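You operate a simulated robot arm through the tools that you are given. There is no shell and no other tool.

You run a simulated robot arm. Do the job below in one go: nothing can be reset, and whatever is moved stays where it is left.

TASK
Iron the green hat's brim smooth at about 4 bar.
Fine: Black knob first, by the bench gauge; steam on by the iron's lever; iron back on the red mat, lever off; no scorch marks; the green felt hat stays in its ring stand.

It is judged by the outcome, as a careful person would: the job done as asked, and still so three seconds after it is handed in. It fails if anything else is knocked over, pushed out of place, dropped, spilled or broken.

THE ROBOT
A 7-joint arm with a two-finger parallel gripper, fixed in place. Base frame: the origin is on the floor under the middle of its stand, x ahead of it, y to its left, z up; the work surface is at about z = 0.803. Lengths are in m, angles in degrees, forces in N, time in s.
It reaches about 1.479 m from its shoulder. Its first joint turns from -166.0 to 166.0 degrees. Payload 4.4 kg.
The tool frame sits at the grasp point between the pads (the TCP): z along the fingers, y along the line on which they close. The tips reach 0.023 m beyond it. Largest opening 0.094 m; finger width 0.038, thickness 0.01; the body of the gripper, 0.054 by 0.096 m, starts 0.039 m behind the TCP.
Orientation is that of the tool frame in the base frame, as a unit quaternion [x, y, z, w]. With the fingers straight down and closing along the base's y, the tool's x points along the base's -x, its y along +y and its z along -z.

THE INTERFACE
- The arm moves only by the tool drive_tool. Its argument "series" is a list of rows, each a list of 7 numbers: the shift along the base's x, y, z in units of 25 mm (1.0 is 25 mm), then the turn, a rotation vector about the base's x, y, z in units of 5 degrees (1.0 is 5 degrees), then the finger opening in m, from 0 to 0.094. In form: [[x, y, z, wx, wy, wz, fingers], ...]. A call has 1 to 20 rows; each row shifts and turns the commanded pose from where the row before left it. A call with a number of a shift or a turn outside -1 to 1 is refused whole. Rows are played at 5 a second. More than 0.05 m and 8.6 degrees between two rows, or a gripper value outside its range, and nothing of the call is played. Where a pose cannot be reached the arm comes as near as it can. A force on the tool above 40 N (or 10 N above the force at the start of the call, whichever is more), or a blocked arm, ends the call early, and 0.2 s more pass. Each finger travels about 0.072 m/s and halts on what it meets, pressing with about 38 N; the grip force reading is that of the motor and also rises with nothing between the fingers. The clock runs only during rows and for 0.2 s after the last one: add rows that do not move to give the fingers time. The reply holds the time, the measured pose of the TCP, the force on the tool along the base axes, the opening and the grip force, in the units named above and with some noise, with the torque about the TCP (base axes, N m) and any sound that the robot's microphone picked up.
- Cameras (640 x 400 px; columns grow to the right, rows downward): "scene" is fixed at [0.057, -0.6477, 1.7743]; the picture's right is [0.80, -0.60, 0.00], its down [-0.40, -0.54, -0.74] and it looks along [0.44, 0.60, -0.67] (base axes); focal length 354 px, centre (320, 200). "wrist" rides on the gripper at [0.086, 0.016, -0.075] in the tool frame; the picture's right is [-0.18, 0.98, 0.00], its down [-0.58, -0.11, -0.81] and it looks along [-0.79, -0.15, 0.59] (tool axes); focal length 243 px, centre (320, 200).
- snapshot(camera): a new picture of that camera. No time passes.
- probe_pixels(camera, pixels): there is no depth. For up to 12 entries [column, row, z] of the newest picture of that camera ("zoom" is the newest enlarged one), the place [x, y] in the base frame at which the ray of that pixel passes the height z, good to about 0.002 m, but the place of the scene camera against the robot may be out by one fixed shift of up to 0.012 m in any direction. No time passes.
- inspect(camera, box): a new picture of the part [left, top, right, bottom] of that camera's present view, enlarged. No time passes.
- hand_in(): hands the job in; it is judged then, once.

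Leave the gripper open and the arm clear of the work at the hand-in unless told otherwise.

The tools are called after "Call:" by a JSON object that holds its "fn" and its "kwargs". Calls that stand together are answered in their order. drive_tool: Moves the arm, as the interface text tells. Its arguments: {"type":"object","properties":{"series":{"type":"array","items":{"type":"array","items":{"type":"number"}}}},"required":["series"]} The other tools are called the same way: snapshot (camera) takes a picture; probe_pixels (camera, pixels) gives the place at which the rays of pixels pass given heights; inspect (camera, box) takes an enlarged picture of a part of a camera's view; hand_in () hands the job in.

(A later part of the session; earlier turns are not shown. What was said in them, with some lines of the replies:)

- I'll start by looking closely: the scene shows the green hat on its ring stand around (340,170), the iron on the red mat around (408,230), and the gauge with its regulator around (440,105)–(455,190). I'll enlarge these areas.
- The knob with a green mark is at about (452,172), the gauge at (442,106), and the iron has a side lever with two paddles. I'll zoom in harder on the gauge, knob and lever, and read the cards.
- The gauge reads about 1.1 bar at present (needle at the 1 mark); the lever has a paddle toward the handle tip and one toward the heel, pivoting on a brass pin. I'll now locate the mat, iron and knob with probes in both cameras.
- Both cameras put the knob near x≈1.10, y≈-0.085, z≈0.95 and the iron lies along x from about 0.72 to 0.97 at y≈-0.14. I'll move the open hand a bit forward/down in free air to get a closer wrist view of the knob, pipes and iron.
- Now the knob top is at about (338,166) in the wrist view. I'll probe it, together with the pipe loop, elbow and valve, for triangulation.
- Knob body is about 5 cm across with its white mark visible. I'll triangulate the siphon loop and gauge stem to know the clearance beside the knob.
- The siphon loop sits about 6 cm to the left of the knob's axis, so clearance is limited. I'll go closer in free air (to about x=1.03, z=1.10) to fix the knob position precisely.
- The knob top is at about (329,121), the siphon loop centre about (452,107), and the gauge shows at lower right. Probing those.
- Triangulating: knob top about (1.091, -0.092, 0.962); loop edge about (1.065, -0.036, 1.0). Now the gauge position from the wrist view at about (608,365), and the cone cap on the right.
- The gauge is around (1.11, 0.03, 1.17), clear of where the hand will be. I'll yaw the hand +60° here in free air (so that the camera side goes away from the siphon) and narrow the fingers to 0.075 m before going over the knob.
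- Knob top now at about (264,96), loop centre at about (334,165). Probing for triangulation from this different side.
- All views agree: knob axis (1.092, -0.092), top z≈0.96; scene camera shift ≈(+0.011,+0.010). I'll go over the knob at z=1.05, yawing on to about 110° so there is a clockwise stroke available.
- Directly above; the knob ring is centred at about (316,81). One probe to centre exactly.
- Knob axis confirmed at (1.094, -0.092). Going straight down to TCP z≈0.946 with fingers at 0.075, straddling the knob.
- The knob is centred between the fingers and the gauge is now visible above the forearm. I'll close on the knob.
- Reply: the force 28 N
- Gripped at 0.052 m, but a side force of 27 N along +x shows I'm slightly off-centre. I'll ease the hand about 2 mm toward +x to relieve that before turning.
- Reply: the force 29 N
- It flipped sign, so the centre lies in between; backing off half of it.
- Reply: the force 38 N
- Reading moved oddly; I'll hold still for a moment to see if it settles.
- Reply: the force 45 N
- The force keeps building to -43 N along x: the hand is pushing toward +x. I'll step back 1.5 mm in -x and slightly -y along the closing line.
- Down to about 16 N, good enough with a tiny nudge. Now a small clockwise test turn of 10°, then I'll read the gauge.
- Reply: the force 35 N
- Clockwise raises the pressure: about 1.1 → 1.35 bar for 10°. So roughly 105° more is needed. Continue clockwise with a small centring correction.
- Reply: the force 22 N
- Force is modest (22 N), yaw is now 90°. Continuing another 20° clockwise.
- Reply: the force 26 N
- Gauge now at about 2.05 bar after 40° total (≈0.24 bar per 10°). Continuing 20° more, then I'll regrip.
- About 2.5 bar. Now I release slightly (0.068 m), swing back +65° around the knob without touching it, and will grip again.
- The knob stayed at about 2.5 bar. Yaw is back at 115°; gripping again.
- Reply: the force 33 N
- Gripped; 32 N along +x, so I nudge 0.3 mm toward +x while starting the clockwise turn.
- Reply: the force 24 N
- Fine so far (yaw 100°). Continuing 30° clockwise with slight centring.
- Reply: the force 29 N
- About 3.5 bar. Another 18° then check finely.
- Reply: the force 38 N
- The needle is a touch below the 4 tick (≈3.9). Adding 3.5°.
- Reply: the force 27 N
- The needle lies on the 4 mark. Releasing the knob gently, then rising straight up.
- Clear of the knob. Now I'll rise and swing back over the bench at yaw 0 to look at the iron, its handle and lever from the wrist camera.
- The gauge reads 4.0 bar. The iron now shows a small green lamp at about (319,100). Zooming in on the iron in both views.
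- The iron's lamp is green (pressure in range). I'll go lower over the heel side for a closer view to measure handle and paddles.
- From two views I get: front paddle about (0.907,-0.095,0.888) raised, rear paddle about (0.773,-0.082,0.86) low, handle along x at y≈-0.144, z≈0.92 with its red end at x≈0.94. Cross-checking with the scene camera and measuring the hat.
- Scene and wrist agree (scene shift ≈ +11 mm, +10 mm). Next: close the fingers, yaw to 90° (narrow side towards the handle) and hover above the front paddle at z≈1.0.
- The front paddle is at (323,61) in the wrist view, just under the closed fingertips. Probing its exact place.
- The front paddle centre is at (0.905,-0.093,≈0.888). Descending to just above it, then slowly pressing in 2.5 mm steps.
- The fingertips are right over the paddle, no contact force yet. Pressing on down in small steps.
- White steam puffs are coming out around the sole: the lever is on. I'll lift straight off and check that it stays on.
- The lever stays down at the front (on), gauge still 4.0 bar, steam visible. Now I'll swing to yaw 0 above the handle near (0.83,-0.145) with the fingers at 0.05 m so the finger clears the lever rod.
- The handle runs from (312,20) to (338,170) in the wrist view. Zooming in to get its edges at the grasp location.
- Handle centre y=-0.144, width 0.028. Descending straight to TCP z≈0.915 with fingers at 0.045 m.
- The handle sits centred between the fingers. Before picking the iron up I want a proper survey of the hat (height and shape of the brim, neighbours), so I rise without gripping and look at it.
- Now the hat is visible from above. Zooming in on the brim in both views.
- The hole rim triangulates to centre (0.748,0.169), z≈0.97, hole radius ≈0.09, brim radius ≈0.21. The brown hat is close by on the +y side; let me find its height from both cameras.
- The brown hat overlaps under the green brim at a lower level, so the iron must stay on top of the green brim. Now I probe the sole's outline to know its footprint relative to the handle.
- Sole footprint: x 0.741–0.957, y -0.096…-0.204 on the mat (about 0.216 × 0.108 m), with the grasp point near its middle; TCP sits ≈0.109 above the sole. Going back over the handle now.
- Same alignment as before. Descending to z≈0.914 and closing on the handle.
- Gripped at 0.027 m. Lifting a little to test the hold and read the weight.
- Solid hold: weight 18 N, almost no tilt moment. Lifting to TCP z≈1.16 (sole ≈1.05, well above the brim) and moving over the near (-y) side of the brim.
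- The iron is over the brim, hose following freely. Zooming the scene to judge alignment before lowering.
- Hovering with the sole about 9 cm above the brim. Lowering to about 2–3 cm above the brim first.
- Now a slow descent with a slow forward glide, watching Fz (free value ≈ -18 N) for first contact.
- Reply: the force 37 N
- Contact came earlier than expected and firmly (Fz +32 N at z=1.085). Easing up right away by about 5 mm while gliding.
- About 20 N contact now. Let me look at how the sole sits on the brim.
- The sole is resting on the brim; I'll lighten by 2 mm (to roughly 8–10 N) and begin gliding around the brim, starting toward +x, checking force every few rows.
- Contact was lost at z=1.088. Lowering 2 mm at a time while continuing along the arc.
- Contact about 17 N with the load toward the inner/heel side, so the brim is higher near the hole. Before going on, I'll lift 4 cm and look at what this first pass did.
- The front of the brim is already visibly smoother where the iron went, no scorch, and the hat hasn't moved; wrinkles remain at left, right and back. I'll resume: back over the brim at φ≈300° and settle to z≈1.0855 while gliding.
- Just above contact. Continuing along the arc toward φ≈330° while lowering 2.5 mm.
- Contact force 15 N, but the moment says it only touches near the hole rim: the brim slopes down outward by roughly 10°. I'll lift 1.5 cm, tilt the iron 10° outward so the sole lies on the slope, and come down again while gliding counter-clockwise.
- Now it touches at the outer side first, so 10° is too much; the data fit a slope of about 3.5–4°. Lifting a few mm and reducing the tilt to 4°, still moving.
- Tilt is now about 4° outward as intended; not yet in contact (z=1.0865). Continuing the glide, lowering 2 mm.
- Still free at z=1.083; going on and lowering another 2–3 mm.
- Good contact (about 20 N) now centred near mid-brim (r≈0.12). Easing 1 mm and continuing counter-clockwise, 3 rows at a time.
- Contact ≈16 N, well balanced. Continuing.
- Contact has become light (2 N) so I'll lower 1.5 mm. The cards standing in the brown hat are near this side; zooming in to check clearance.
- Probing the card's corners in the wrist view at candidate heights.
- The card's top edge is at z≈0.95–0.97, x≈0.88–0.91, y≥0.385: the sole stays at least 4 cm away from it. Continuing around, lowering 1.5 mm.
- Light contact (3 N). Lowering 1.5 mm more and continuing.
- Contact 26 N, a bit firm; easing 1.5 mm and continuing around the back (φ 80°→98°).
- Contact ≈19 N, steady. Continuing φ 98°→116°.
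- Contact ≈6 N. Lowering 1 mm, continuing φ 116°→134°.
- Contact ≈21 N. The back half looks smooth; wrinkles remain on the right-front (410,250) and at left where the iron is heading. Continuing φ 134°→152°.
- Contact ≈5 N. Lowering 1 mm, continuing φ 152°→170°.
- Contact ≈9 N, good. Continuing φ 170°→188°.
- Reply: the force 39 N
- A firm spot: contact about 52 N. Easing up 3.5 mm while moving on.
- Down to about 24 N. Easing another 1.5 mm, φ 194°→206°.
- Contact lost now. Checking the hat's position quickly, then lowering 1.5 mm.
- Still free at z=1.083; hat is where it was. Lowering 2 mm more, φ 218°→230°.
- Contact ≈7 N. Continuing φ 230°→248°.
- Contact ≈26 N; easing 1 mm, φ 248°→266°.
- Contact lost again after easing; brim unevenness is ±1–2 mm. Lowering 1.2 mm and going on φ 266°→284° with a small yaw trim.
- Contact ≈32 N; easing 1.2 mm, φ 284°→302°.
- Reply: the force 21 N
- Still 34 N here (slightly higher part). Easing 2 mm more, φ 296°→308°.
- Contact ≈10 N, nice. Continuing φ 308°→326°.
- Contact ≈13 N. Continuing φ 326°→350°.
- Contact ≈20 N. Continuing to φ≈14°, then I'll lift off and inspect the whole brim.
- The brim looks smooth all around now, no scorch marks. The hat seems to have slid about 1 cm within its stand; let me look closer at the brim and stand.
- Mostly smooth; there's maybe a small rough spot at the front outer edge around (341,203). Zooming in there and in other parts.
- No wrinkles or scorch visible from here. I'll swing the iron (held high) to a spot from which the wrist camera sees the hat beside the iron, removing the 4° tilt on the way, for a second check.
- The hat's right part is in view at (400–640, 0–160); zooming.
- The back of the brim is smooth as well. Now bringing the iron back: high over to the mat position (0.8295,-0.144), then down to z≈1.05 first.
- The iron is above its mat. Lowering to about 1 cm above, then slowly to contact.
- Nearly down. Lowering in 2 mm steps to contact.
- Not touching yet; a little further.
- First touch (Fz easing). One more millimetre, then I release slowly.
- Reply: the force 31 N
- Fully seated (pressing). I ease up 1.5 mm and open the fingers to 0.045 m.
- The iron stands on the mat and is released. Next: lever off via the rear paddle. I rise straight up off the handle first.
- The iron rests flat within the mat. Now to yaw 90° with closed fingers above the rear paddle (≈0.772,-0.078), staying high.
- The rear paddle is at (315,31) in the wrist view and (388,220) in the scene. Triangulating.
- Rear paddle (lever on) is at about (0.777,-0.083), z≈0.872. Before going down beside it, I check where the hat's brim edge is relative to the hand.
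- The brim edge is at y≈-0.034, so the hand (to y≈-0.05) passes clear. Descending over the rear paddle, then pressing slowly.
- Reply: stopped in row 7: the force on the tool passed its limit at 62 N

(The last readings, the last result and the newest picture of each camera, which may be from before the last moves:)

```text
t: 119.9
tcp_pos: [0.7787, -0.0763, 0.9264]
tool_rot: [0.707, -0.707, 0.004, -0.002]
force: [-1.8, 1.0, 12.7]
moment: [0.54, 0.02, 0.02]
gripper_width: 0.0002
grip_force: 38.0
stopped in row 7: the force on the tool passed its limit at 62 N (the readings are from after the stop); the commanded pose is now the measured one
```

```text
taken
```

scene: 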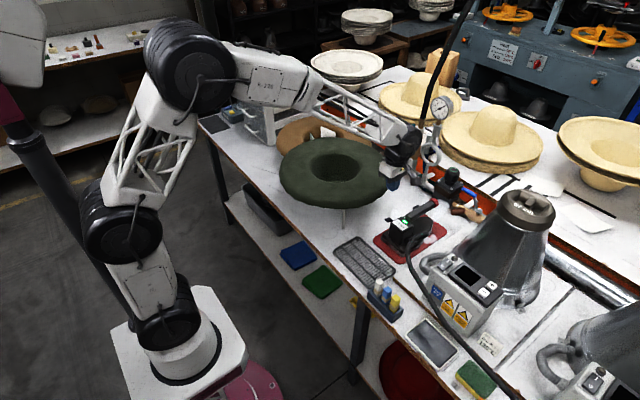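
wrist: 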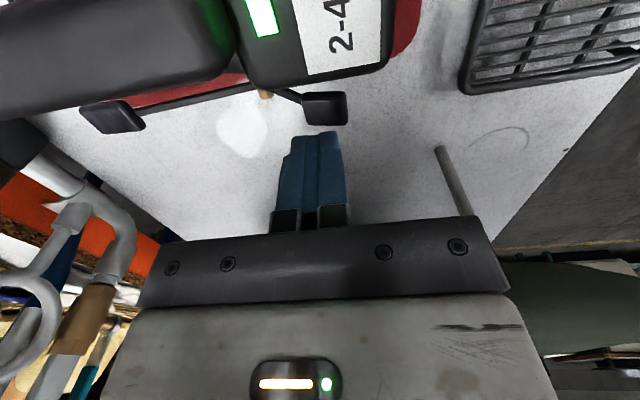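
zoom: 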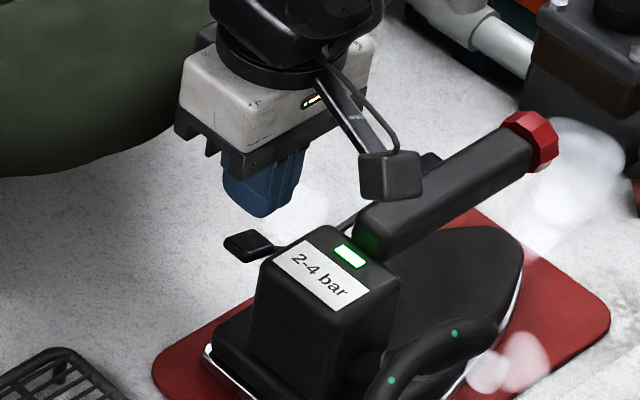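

The hand stopped early with a force on its +y side: the upper hand has touched the hat's brim edge. Backing straight up at once.

Call:
{"fn": "drive_tool", "kwargs": {"series": [[0, 0, 0.4, 0, 0, 0, 0], [0, 0, 0.8, 0, 0, 0, 0], [0, 0, 0.8, 0, 0, 0, 0], [0, 0, 0.8, 0, 0, 0, 0], [0, 0, 0.8, 0, 0, 0, 0]]}}

Call:
{"fn": "inspect", "kwargs": {"camera": "scene", "box": [270, 120, 410, 245]}}

Call:
{"fn": "snapshot", "kwargs": {"camera": "wrist"}}

```text
t: 121.1
tcp_pos: [0.7781, -0.0781, 1.0153]
tool_rot: [0.708, -0.706, 0.002, -0.001]
force: [0.2, 0.1, 0.0]
moment: [0.0, 0.0, -0.02]
gripper_width: 0.0
grip_force: 38.3
```

```text
3.20 times, centred on (340, 182) of scene
```

zoom: 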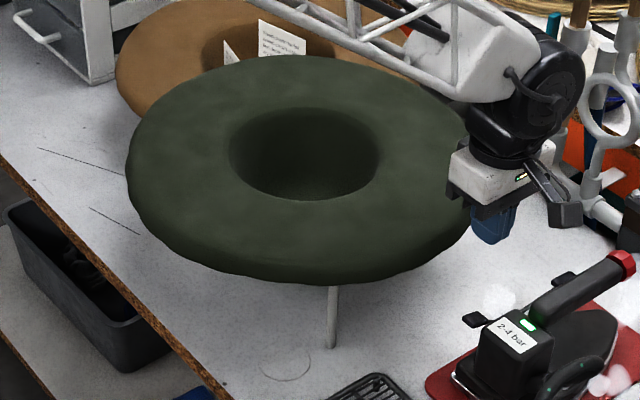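

```text
taken
```

wrist: 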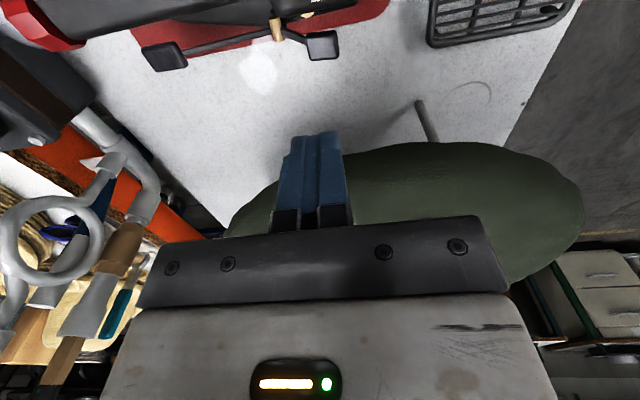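

The hat is unmoved (hole still centred at (335,167)) and undamaged. I need to understand the hand's real extents; zooming on the hand.

Call:
{"fn": "inspect", "kwargs": {"camera": "scene", "box": [360, 140, 440, 200]}}

Call:
{"fn": "inspect", "kwargs": {"camera": "scene", "box": [355, 170, 405, 210]}}

```text
6.67 times, centred on (400, 170) of scene
```

zoom: 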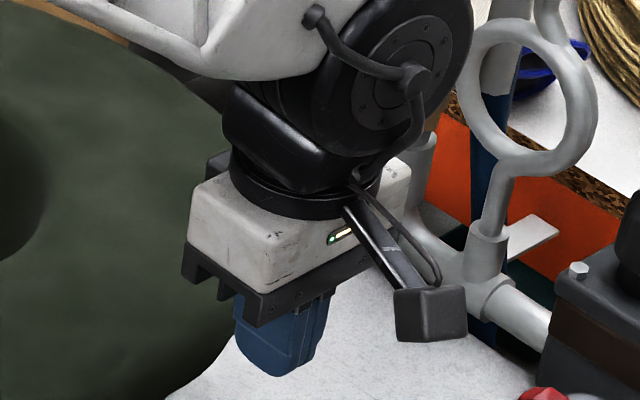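

```text
10.00 times, centred on (380, 190) of scene
```

zoom: 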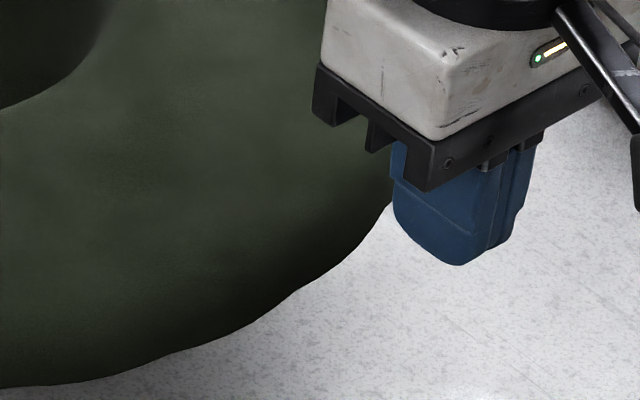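

The body outline is fine on paper, but the contact was about 4.5 cm to the +y side of the TCP, i.e. the hand against the brim edge. Solution: lean the hand 15° toward -y (away from the hat) and press the paddle with the lower fingertip corner. Tilting here in free air first.

Call:
{"fn": "drive_tool", "kwargs": {"series": [[0, 0, 0.3, 0.75, 0, 0, 0], [0, 0, 0, 0.75, 0, 0, 0], [0, 0.1, 0, 0.75, 0, 0, 0], [0, 0, 0, 0.75, 0, 0, 0], [0, 0, 0, 0, 0, 0, 0]]}}

Call:
{"fn": "snapshot", "kwargs": {"camera": "wrist"}}

Call:
{"fn": "inspect", "kwargs": {"camera": "scene", "box": [355, 140, 455, 250]}}

```text
t: 122.3
tcp_pos: [0.7785, -0.0745, 1.024]
tool_rot: [-0.701, 0.701, 0.09, 0.094]
force: [-0.8, -0.6, -0.4]
moment: [0.01, -0.01, 0.01]
gripper_width: 0.0001
grip_force: 37.9
```

```text
taken
```

wrist: 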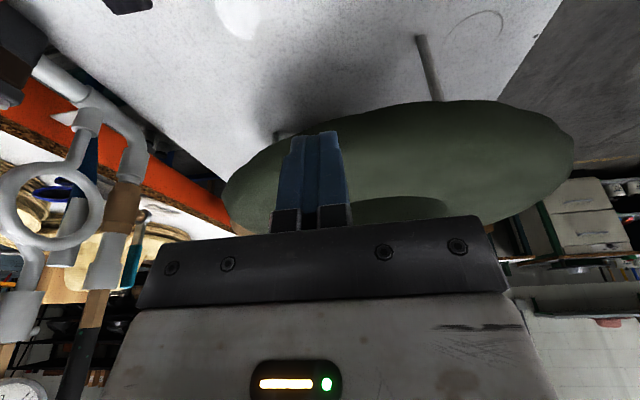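

```text
3.64 times, centred on (405, 195) of scene
```

zoom: 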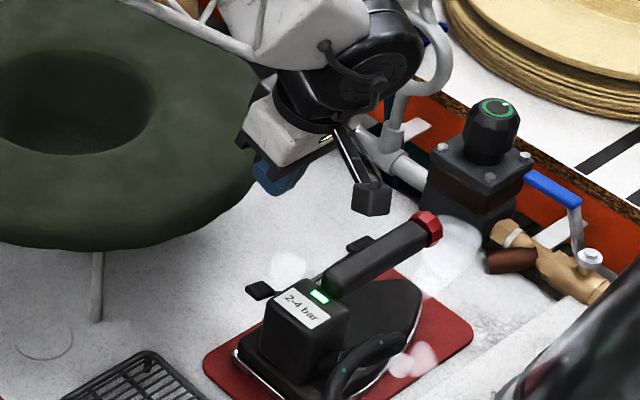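

The hand now leans 15° away from the hat. Descending in two stages, first to z≈0.955.

Call:
{"fn": "drive_tool", "kwargs": {"series": [[0, 0, -0.8, 0, 0, 0, 0], [0, 0, -0.8, 0, 0, 0, 0], [0, 0, -0.6, 0, 0, 0, 0], [0, 0, -0.4, 0, 0, 0, 0], [0, 0, 0, 0, 0, 0, 0]]}}

Call:
{"fn": "inspect", "kwargs": {"camera": "scene", "box": [355, 160, 435, 240]}}

Call:
{"fn": "snapshot", "kwargs": {"camera": "wrist"}}

```text
t: 123.5
tcp_pos: [0.7791, -0.075, 0.9583]
tool_rot: [-0.701, 0.702, 0.09, 0.093]
force: [-0.1, 0.2, 0.6]
moment: [0.0, -0.02, 0.01]
gripper_width: 0.0
grip_force: 37.9
```

```text
5.00 times, centred on (395, 200) of scene
```

zoom: 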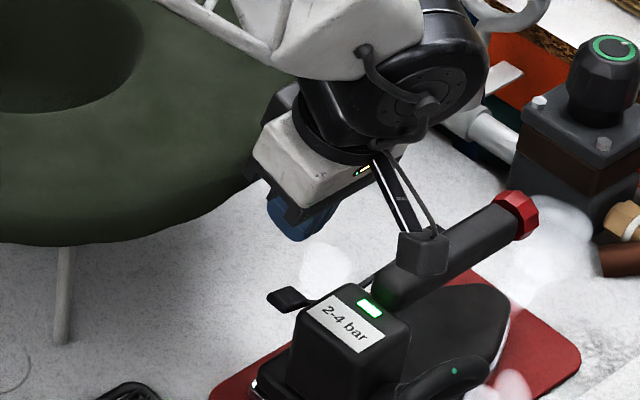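

```text
taken
```

wrist: 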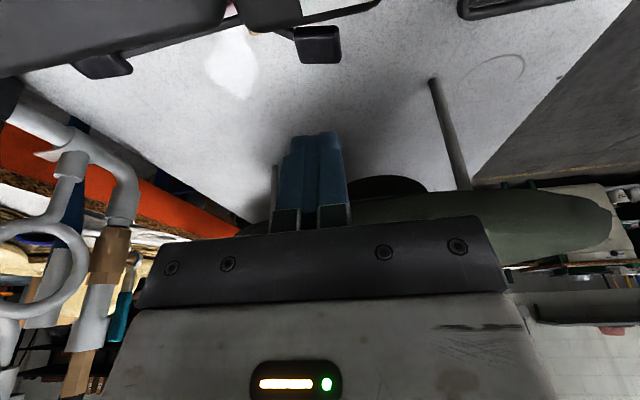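

Free of contact. The camera housing will stay about 2 cm above the iron's box. Continuing to z≈0.915.

Call:
{"fn": "drive_tool", "kwargs": {"series": [[-0.05, 0, -0.5, 0, 0, 0, 0], [0, 0, -0.5, 0, 0, 0, 0], [0, 0, -0.4, 0, 0, 0, 0], [0, 0, -0.2, 0, 0, 0, 0], [0, 0, 0, 0, 0, 0, 0]]}}

Call:
{"fn": "inspect", "kwargs": {"camera": "scene", "box": [355, 170, 435, 245]}}

Call:
{"fn": "snapshot", "kwargs": {"camera": "wrist"}}

```text
t: 124.7
tcp_pos: [0.778, -0.0755, 0.9185]
tool_rot: [-0.7, 0.702, 0.09, 0.094]
force: [0.2, -0.4, 0.3]
moment: [0.01, 0.03, 0.01]
gripper_width: 0.0
grip_force: 37.8
```

```text
5.33 times, centred on (395, 208) of scene
```

zoom: 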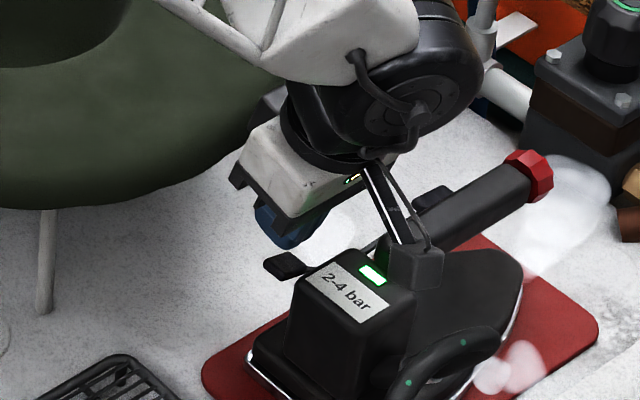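

```text
taken
```

wrist: 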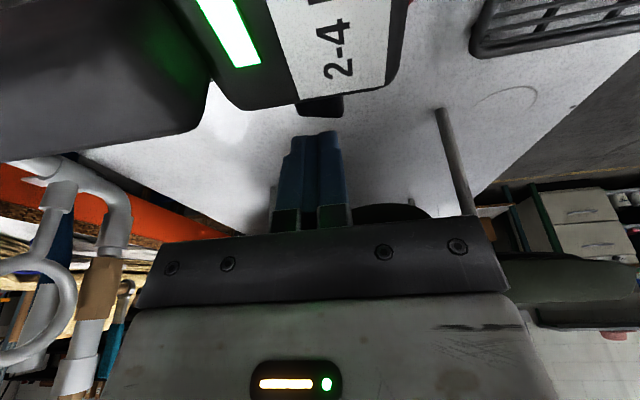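

Still free. The paddle is right at the lower fingertip corner. Pressing on in small steps.

Call:
{"fn": "drive_tool", "kwargs": {"series": [[0, 0, -0.2, 0, 0, 0, 0], [0, 0, -0.2, 0, 0, 0, 0], [0, 0, -0.15, 0, 0, 0, 0], [0, 0, 0, 0, 0, 0, 0]]}}

Call:
{"fn": "inspect", "kwargs": {"camera": "scene", "box": [365, 190, 435, 245]}}

Call:
{"fn": "snapshot", "kwargs": {"camera": "wrist"}}

```text
t: 125.7
tcp_pos: [0.7789, -0.0736, 0.9045]
tool_rot: [-0.701, 0.701, 0.09, 0.094]
force: [-0.2, 0.2, 0.7]
moment: [-0.02, 0.01, 0.03]
gripper_width: 0.0002
grip_force: 38.1
```

```text
7.27 times, centred on (400, 218) of scene
```

zoom: 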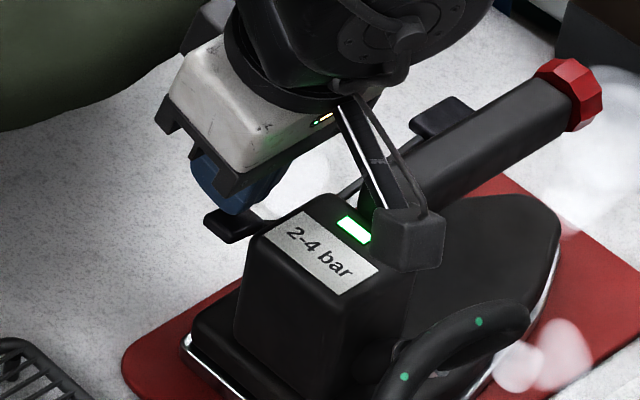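

```text
taken
```

wrist: 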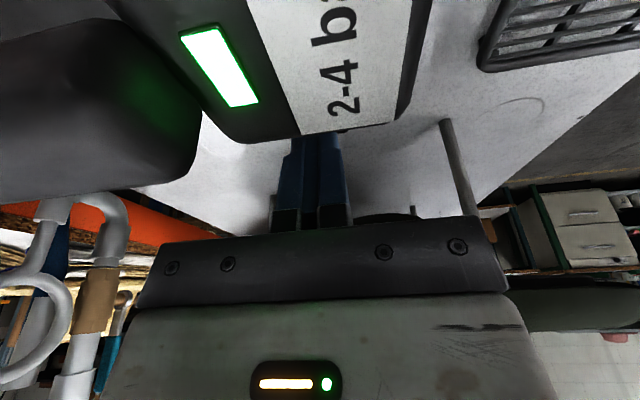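

Touching height reached, still no force. Continuing in 2.5 mm steps.

Call:
{"fn": "drive_tool", "kwargs": {"series": [[0, 0, -0.1, 0, 0, 0, 0], [0, 0, -0.1, 0, 0, 0, 0], [0, 0, -0.1, 0, 0, 0, 0], [0, 0, 0, 0, 0, 0, 0]]}}

Call:
{"fn": "inspect", "kwargs": {"camera": "scene", "box": [365, 190, 435, 245]}}

```text
t: 126.7
tcp_pos: [0.7781, -0.0748, 0.8961]
tool_rot: [-0.7, 0.702, 0.09, 0.093]
force: [-1.5, 0.1, 5.0]
moment: [-0.09, 0.04, -0.08]
gripper_width: 0.0
grip_force: 38.1
```

```text
7.27 times, centred on (400, 218) of scene
```

zoom: 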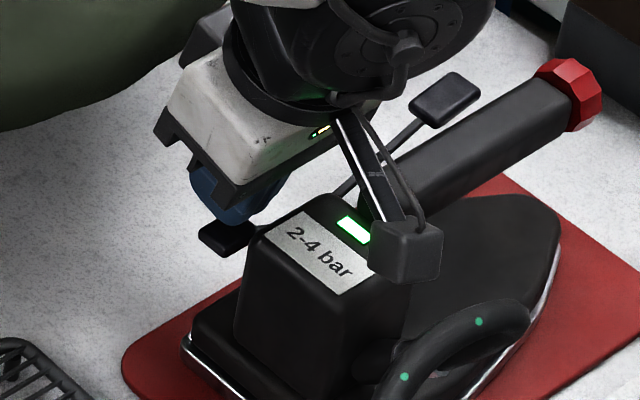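

The front paddle has flipped back up and the steam is gone: lever is off. Retreating straight up.

Call:
{"fn": "drive_tool", "kwargs": {"series": [[0, 0, 0.4, 0, 0, 0, 0], [0, 0, 0.7, 0, 0, 0, 0], [0, 0, 0.8, 0, 0, 0, 0], [0, 0, 0.9, 0, 0, 0, 0], [0, 0, 0.9, 0, 0, 0, 0], [0, 0, 0.9, 0, 0, 0, 0], [0, 0, 0.9, 0, 0, 0, 0], [0, 0, 0.9, 0, 0, 0, 0], [0, 0, 0.9, 0, 0, 0, 0], [0, 0, 0.9, 0, 0, 0, 0], [0, 0, 0.9, 0, 0, 0, 0]]}}

Call:
{"fn": "inspect", "kwargs": {"camera": "scene", "box": [360, 185, 450, 265]}}

Call:
{"fn": "inspect", "kwargs": {"camera": "scene", "box": [270, 110, 410, 235]}}

Call:
{"fn": "inspect", "kwargs": {"camera": "scene", "box": [424, 88, 464, 124]}}

```text
t: 129.1
tcp_pos: [0.778, -0.0746, 1.1243]
tool_rot: [-0.701, 0.701, 0.091, 0.093]
force: [-0.8, 0.3, 0.5]
moment: [0.02, 0.0, 0.02]
gripper_width: 0.0001
grip_force: 37.5
```

```text
5.00 times, centred on (405, 225) of scene
```

zoom: 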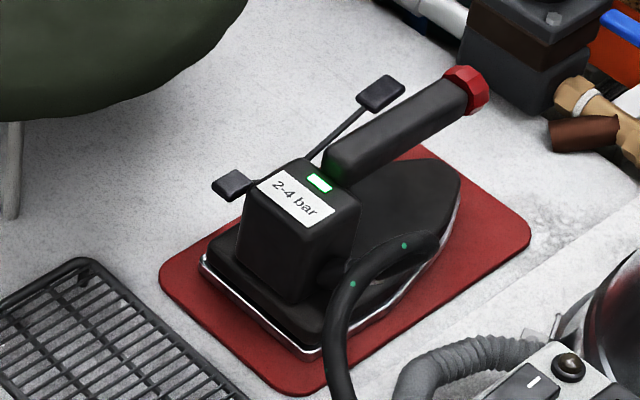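

```text
3.20 times, centred on (340, 172) of scene
```

zoom: 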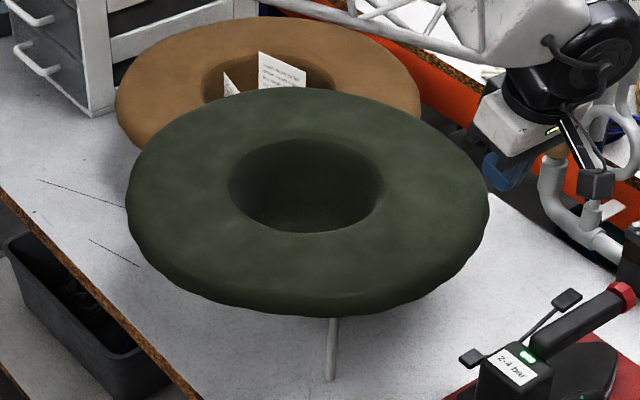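

```text
11.11 times, centred on (444, 106) of scene
```

zoom: 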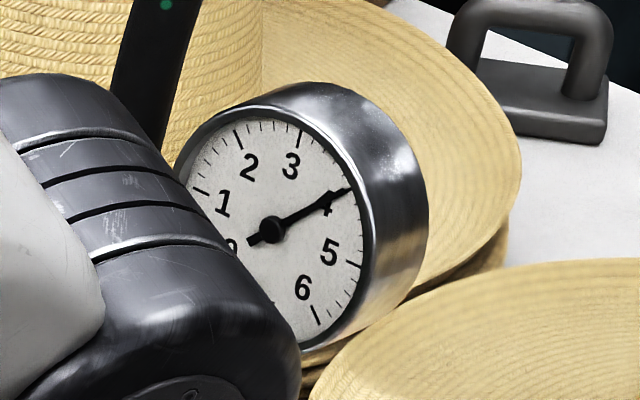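

Lever off, gauge at 4.0, iron on the mat. Now I straighten the hand, open it, and move to the earlier high viewpoint to inspect the whole brim from above.

Call:
{"fn": "drive_tool", "kwargs": {"series": [[0, 0, 1, -0.75, 0, 0, 0.02], [0, 0, 1, -0.75, 0, 0, 0.04], [0, 0, 1, -0.75, 0, 0, 0.06], [0, 0, 1, -0.75, 0, 0, 0.06], [-0.57, 0.525, 0, 0, 0, -1, 0.06], [-0.57, 0.525, 0, 0, 0, -1, 0.06], [-0.57, 0.525, 0, 0, 0, -1, 0.06], [-0.57, 0.525, 0, 0, 0, -1, 0.06], [-0.57, 0.525, 0, 0, 0, -1, 0.06], [-0.57, 0.525, 0, 0, 0, -1, 0.06], [-0.57, 0.525, 0, 0, 0, -1, 0.06], [-0.57, 0.525, 0, 0, 0, -1, 0.06], [-0.57, 0.525, 0, 0, 0, -1, 0.06], [-0.57, 0.525, 0, 0, 0, -1, 0.06], [-0.57, 0.525, 0, 0, 0, -1, 0.06], [-0.57, 0.525, 0, 0, 0, -1, 0.06], [-0.57, 0.525, 0, 0, 0, -1, 0.06], [-0.57, 0.525, 0, 0, 0, -1, 0.06], [-0.57, 0.525, 0, 0, 0, -1, 0.06], [-0.57, 0.525, 0, 0, 0, -1, 0.06]]}}

Call:
{"fn": "drive_tool", "kwargs": {"series": [[0, 0, 0, 0, 0, -1, 0.06], [0, 0, 0, 0, 0, -1, 0.06], [0, 0, 0, 0, 0, 0, 0.06]]}}

Call:
{"fn": "snapshot", "kwargs": {"camera": "wrist"}}

Call:
{"fn": "inspect", "kwargs": {"camera": "wrist", "box": [210, 0, 530, 200]}}

```text
t: 133.3
tcp_pos: [0.55, 0.1355, 1.2234]
tool_rot: [-0.086, 0.996, -0.002, -0.001]
force: [0.1, 0.5, -0.7]
moment: [-0.02, 0.01, 0.0]
gripper_width: 0.0601
grip_force: 0.0
```

```text
t: 134.1
tcp_pos: [0.5506, 0.135, 1.2247]
tool_rot: [0.001, 1.0, -0.002, -0.002]
force: [0.1, 0.8, 0.0]
moment: [0.02, -0.01, 0.02]
gripper_width: 0.06
grip_force: 0.1
```

```text
taken
```

wrist: 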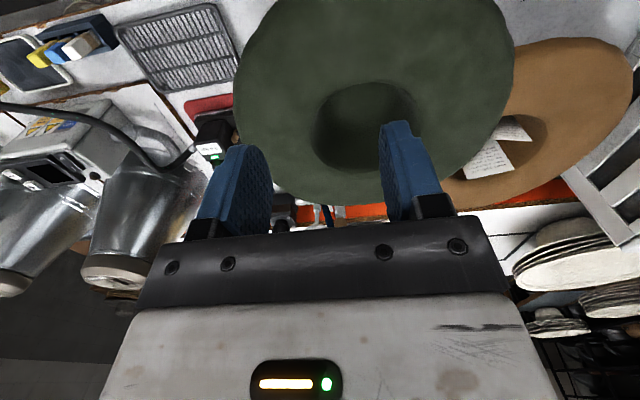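

```text
2.00 times, centred on (370, 100) of wrist
```

zoom: 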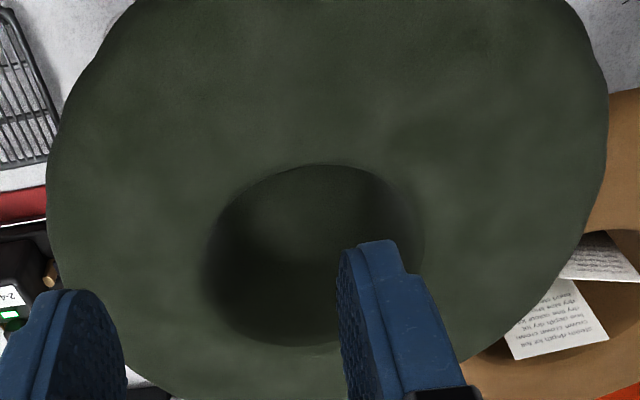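

From above, the whole brim is smooth with no scorch marks; the hat sits level in its stand, the cards in the brown hat are undisturbed. Opening the gripper fully and retreating clear.

Call:
{"fn": "drive_tool", "kwargs": {"series": [[-0.3, -0.9, 0.85, 0, 0, 0, 0.08], [-0.3, -0.9, 0.85, 0, 0, 0, 0.094], [-0.3, -0.9, 0.85, 0, 0, 0, 0.094], [-0.3, -0.9, 0.85, 0, 0, 0, 0.094], [-0.3, -0.9, 0.85, 0, 0, 0, 0.094], [-0.3, -0.9, 0.85, 0, 0, 0, 0.094], [0, 0, 0, 0, 0, 0, 0.094], [0, 0, 0, 0, 0, 0, 0.094]]}}

Call:
{"fn": "snapshot", "kwargs": {"camera": "scene"}}

Call:
{"fn": "inspect", "kwargs": {"camera": "scene", "box": [270, 100, 470, 270]}}

Call:
{"fn": "inspect", "kwargs": {"camera": "scene", "box": [300, 185, 400, 245]}}

```text
t: 135.9
tcp_pos: [0.503, 0.0003, 1.3516]
tool_rot: [-0.001, 1.0, -0.003, -0.001]
force: [0.7, 0.9, 0.3]
moment: [0.01, -0.04, -0.02]
gripper_width: 0.0939
grip_force: 0.0
```

```text
taken
```

scene: 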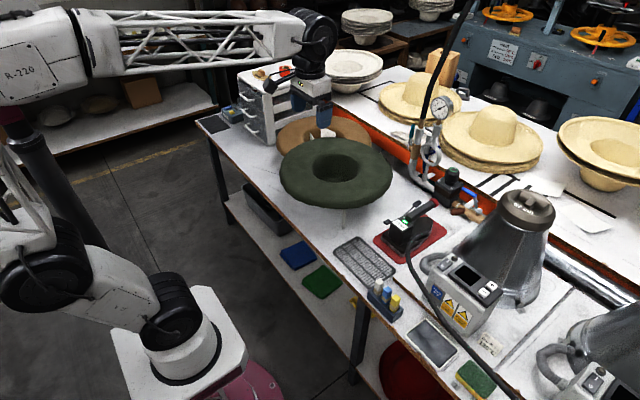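

```text
2.35 times, centred on (370, 185) of scene
```

zoom: 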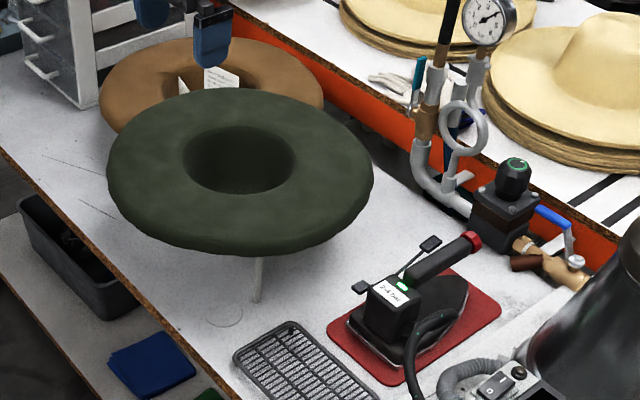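

```text
6.40 times, centred on (350, 215) of scene
```

zoom: 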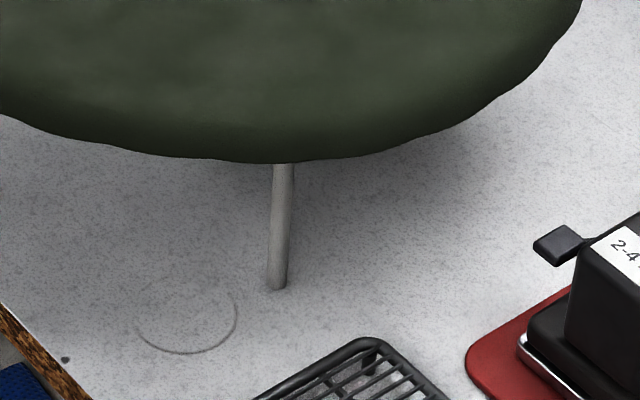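

All in order: brim smooth, hat in its stand (leg foot still at (343,229)), iron on the red mat with its lever off, gauge at 4 bar, hand open and clear. Handing in.

Call:
{"fn": "hand_in", "kwargs": {}}

```text
The job is handed in.
```

The green hat's brim is ironed smooth all the way round at 4.0 bar by the bench gauge, with no scorch marks visible from either camera. I handed the job in and have had no verdict back yet.

- **Pressure:** I turned the black knob first, from about 1.1 bar up to 4.0. The gauge still read 4.0 once the lever was off again.
- **Iron:** Steam went on by the lever only after the pressure was set. The iron is back on the red mat with the lever off.
- **Hat:** It is still in its ring stand and sitting level, but ironing slid it about 1 cm within the stand. I did not nudge it back.
- **Contact with the hat:** While I was reaching for the lever to switch the steam off, the hand touched the brim edge, with a peak force of 62 N. I backed straight up and saw no movement or mark. I then leaned the hand away from the hat and finished.
- **Surroundings:** The brown hat, its cards and everything else on the bench look untouched. The gripper is open and clear of the work.
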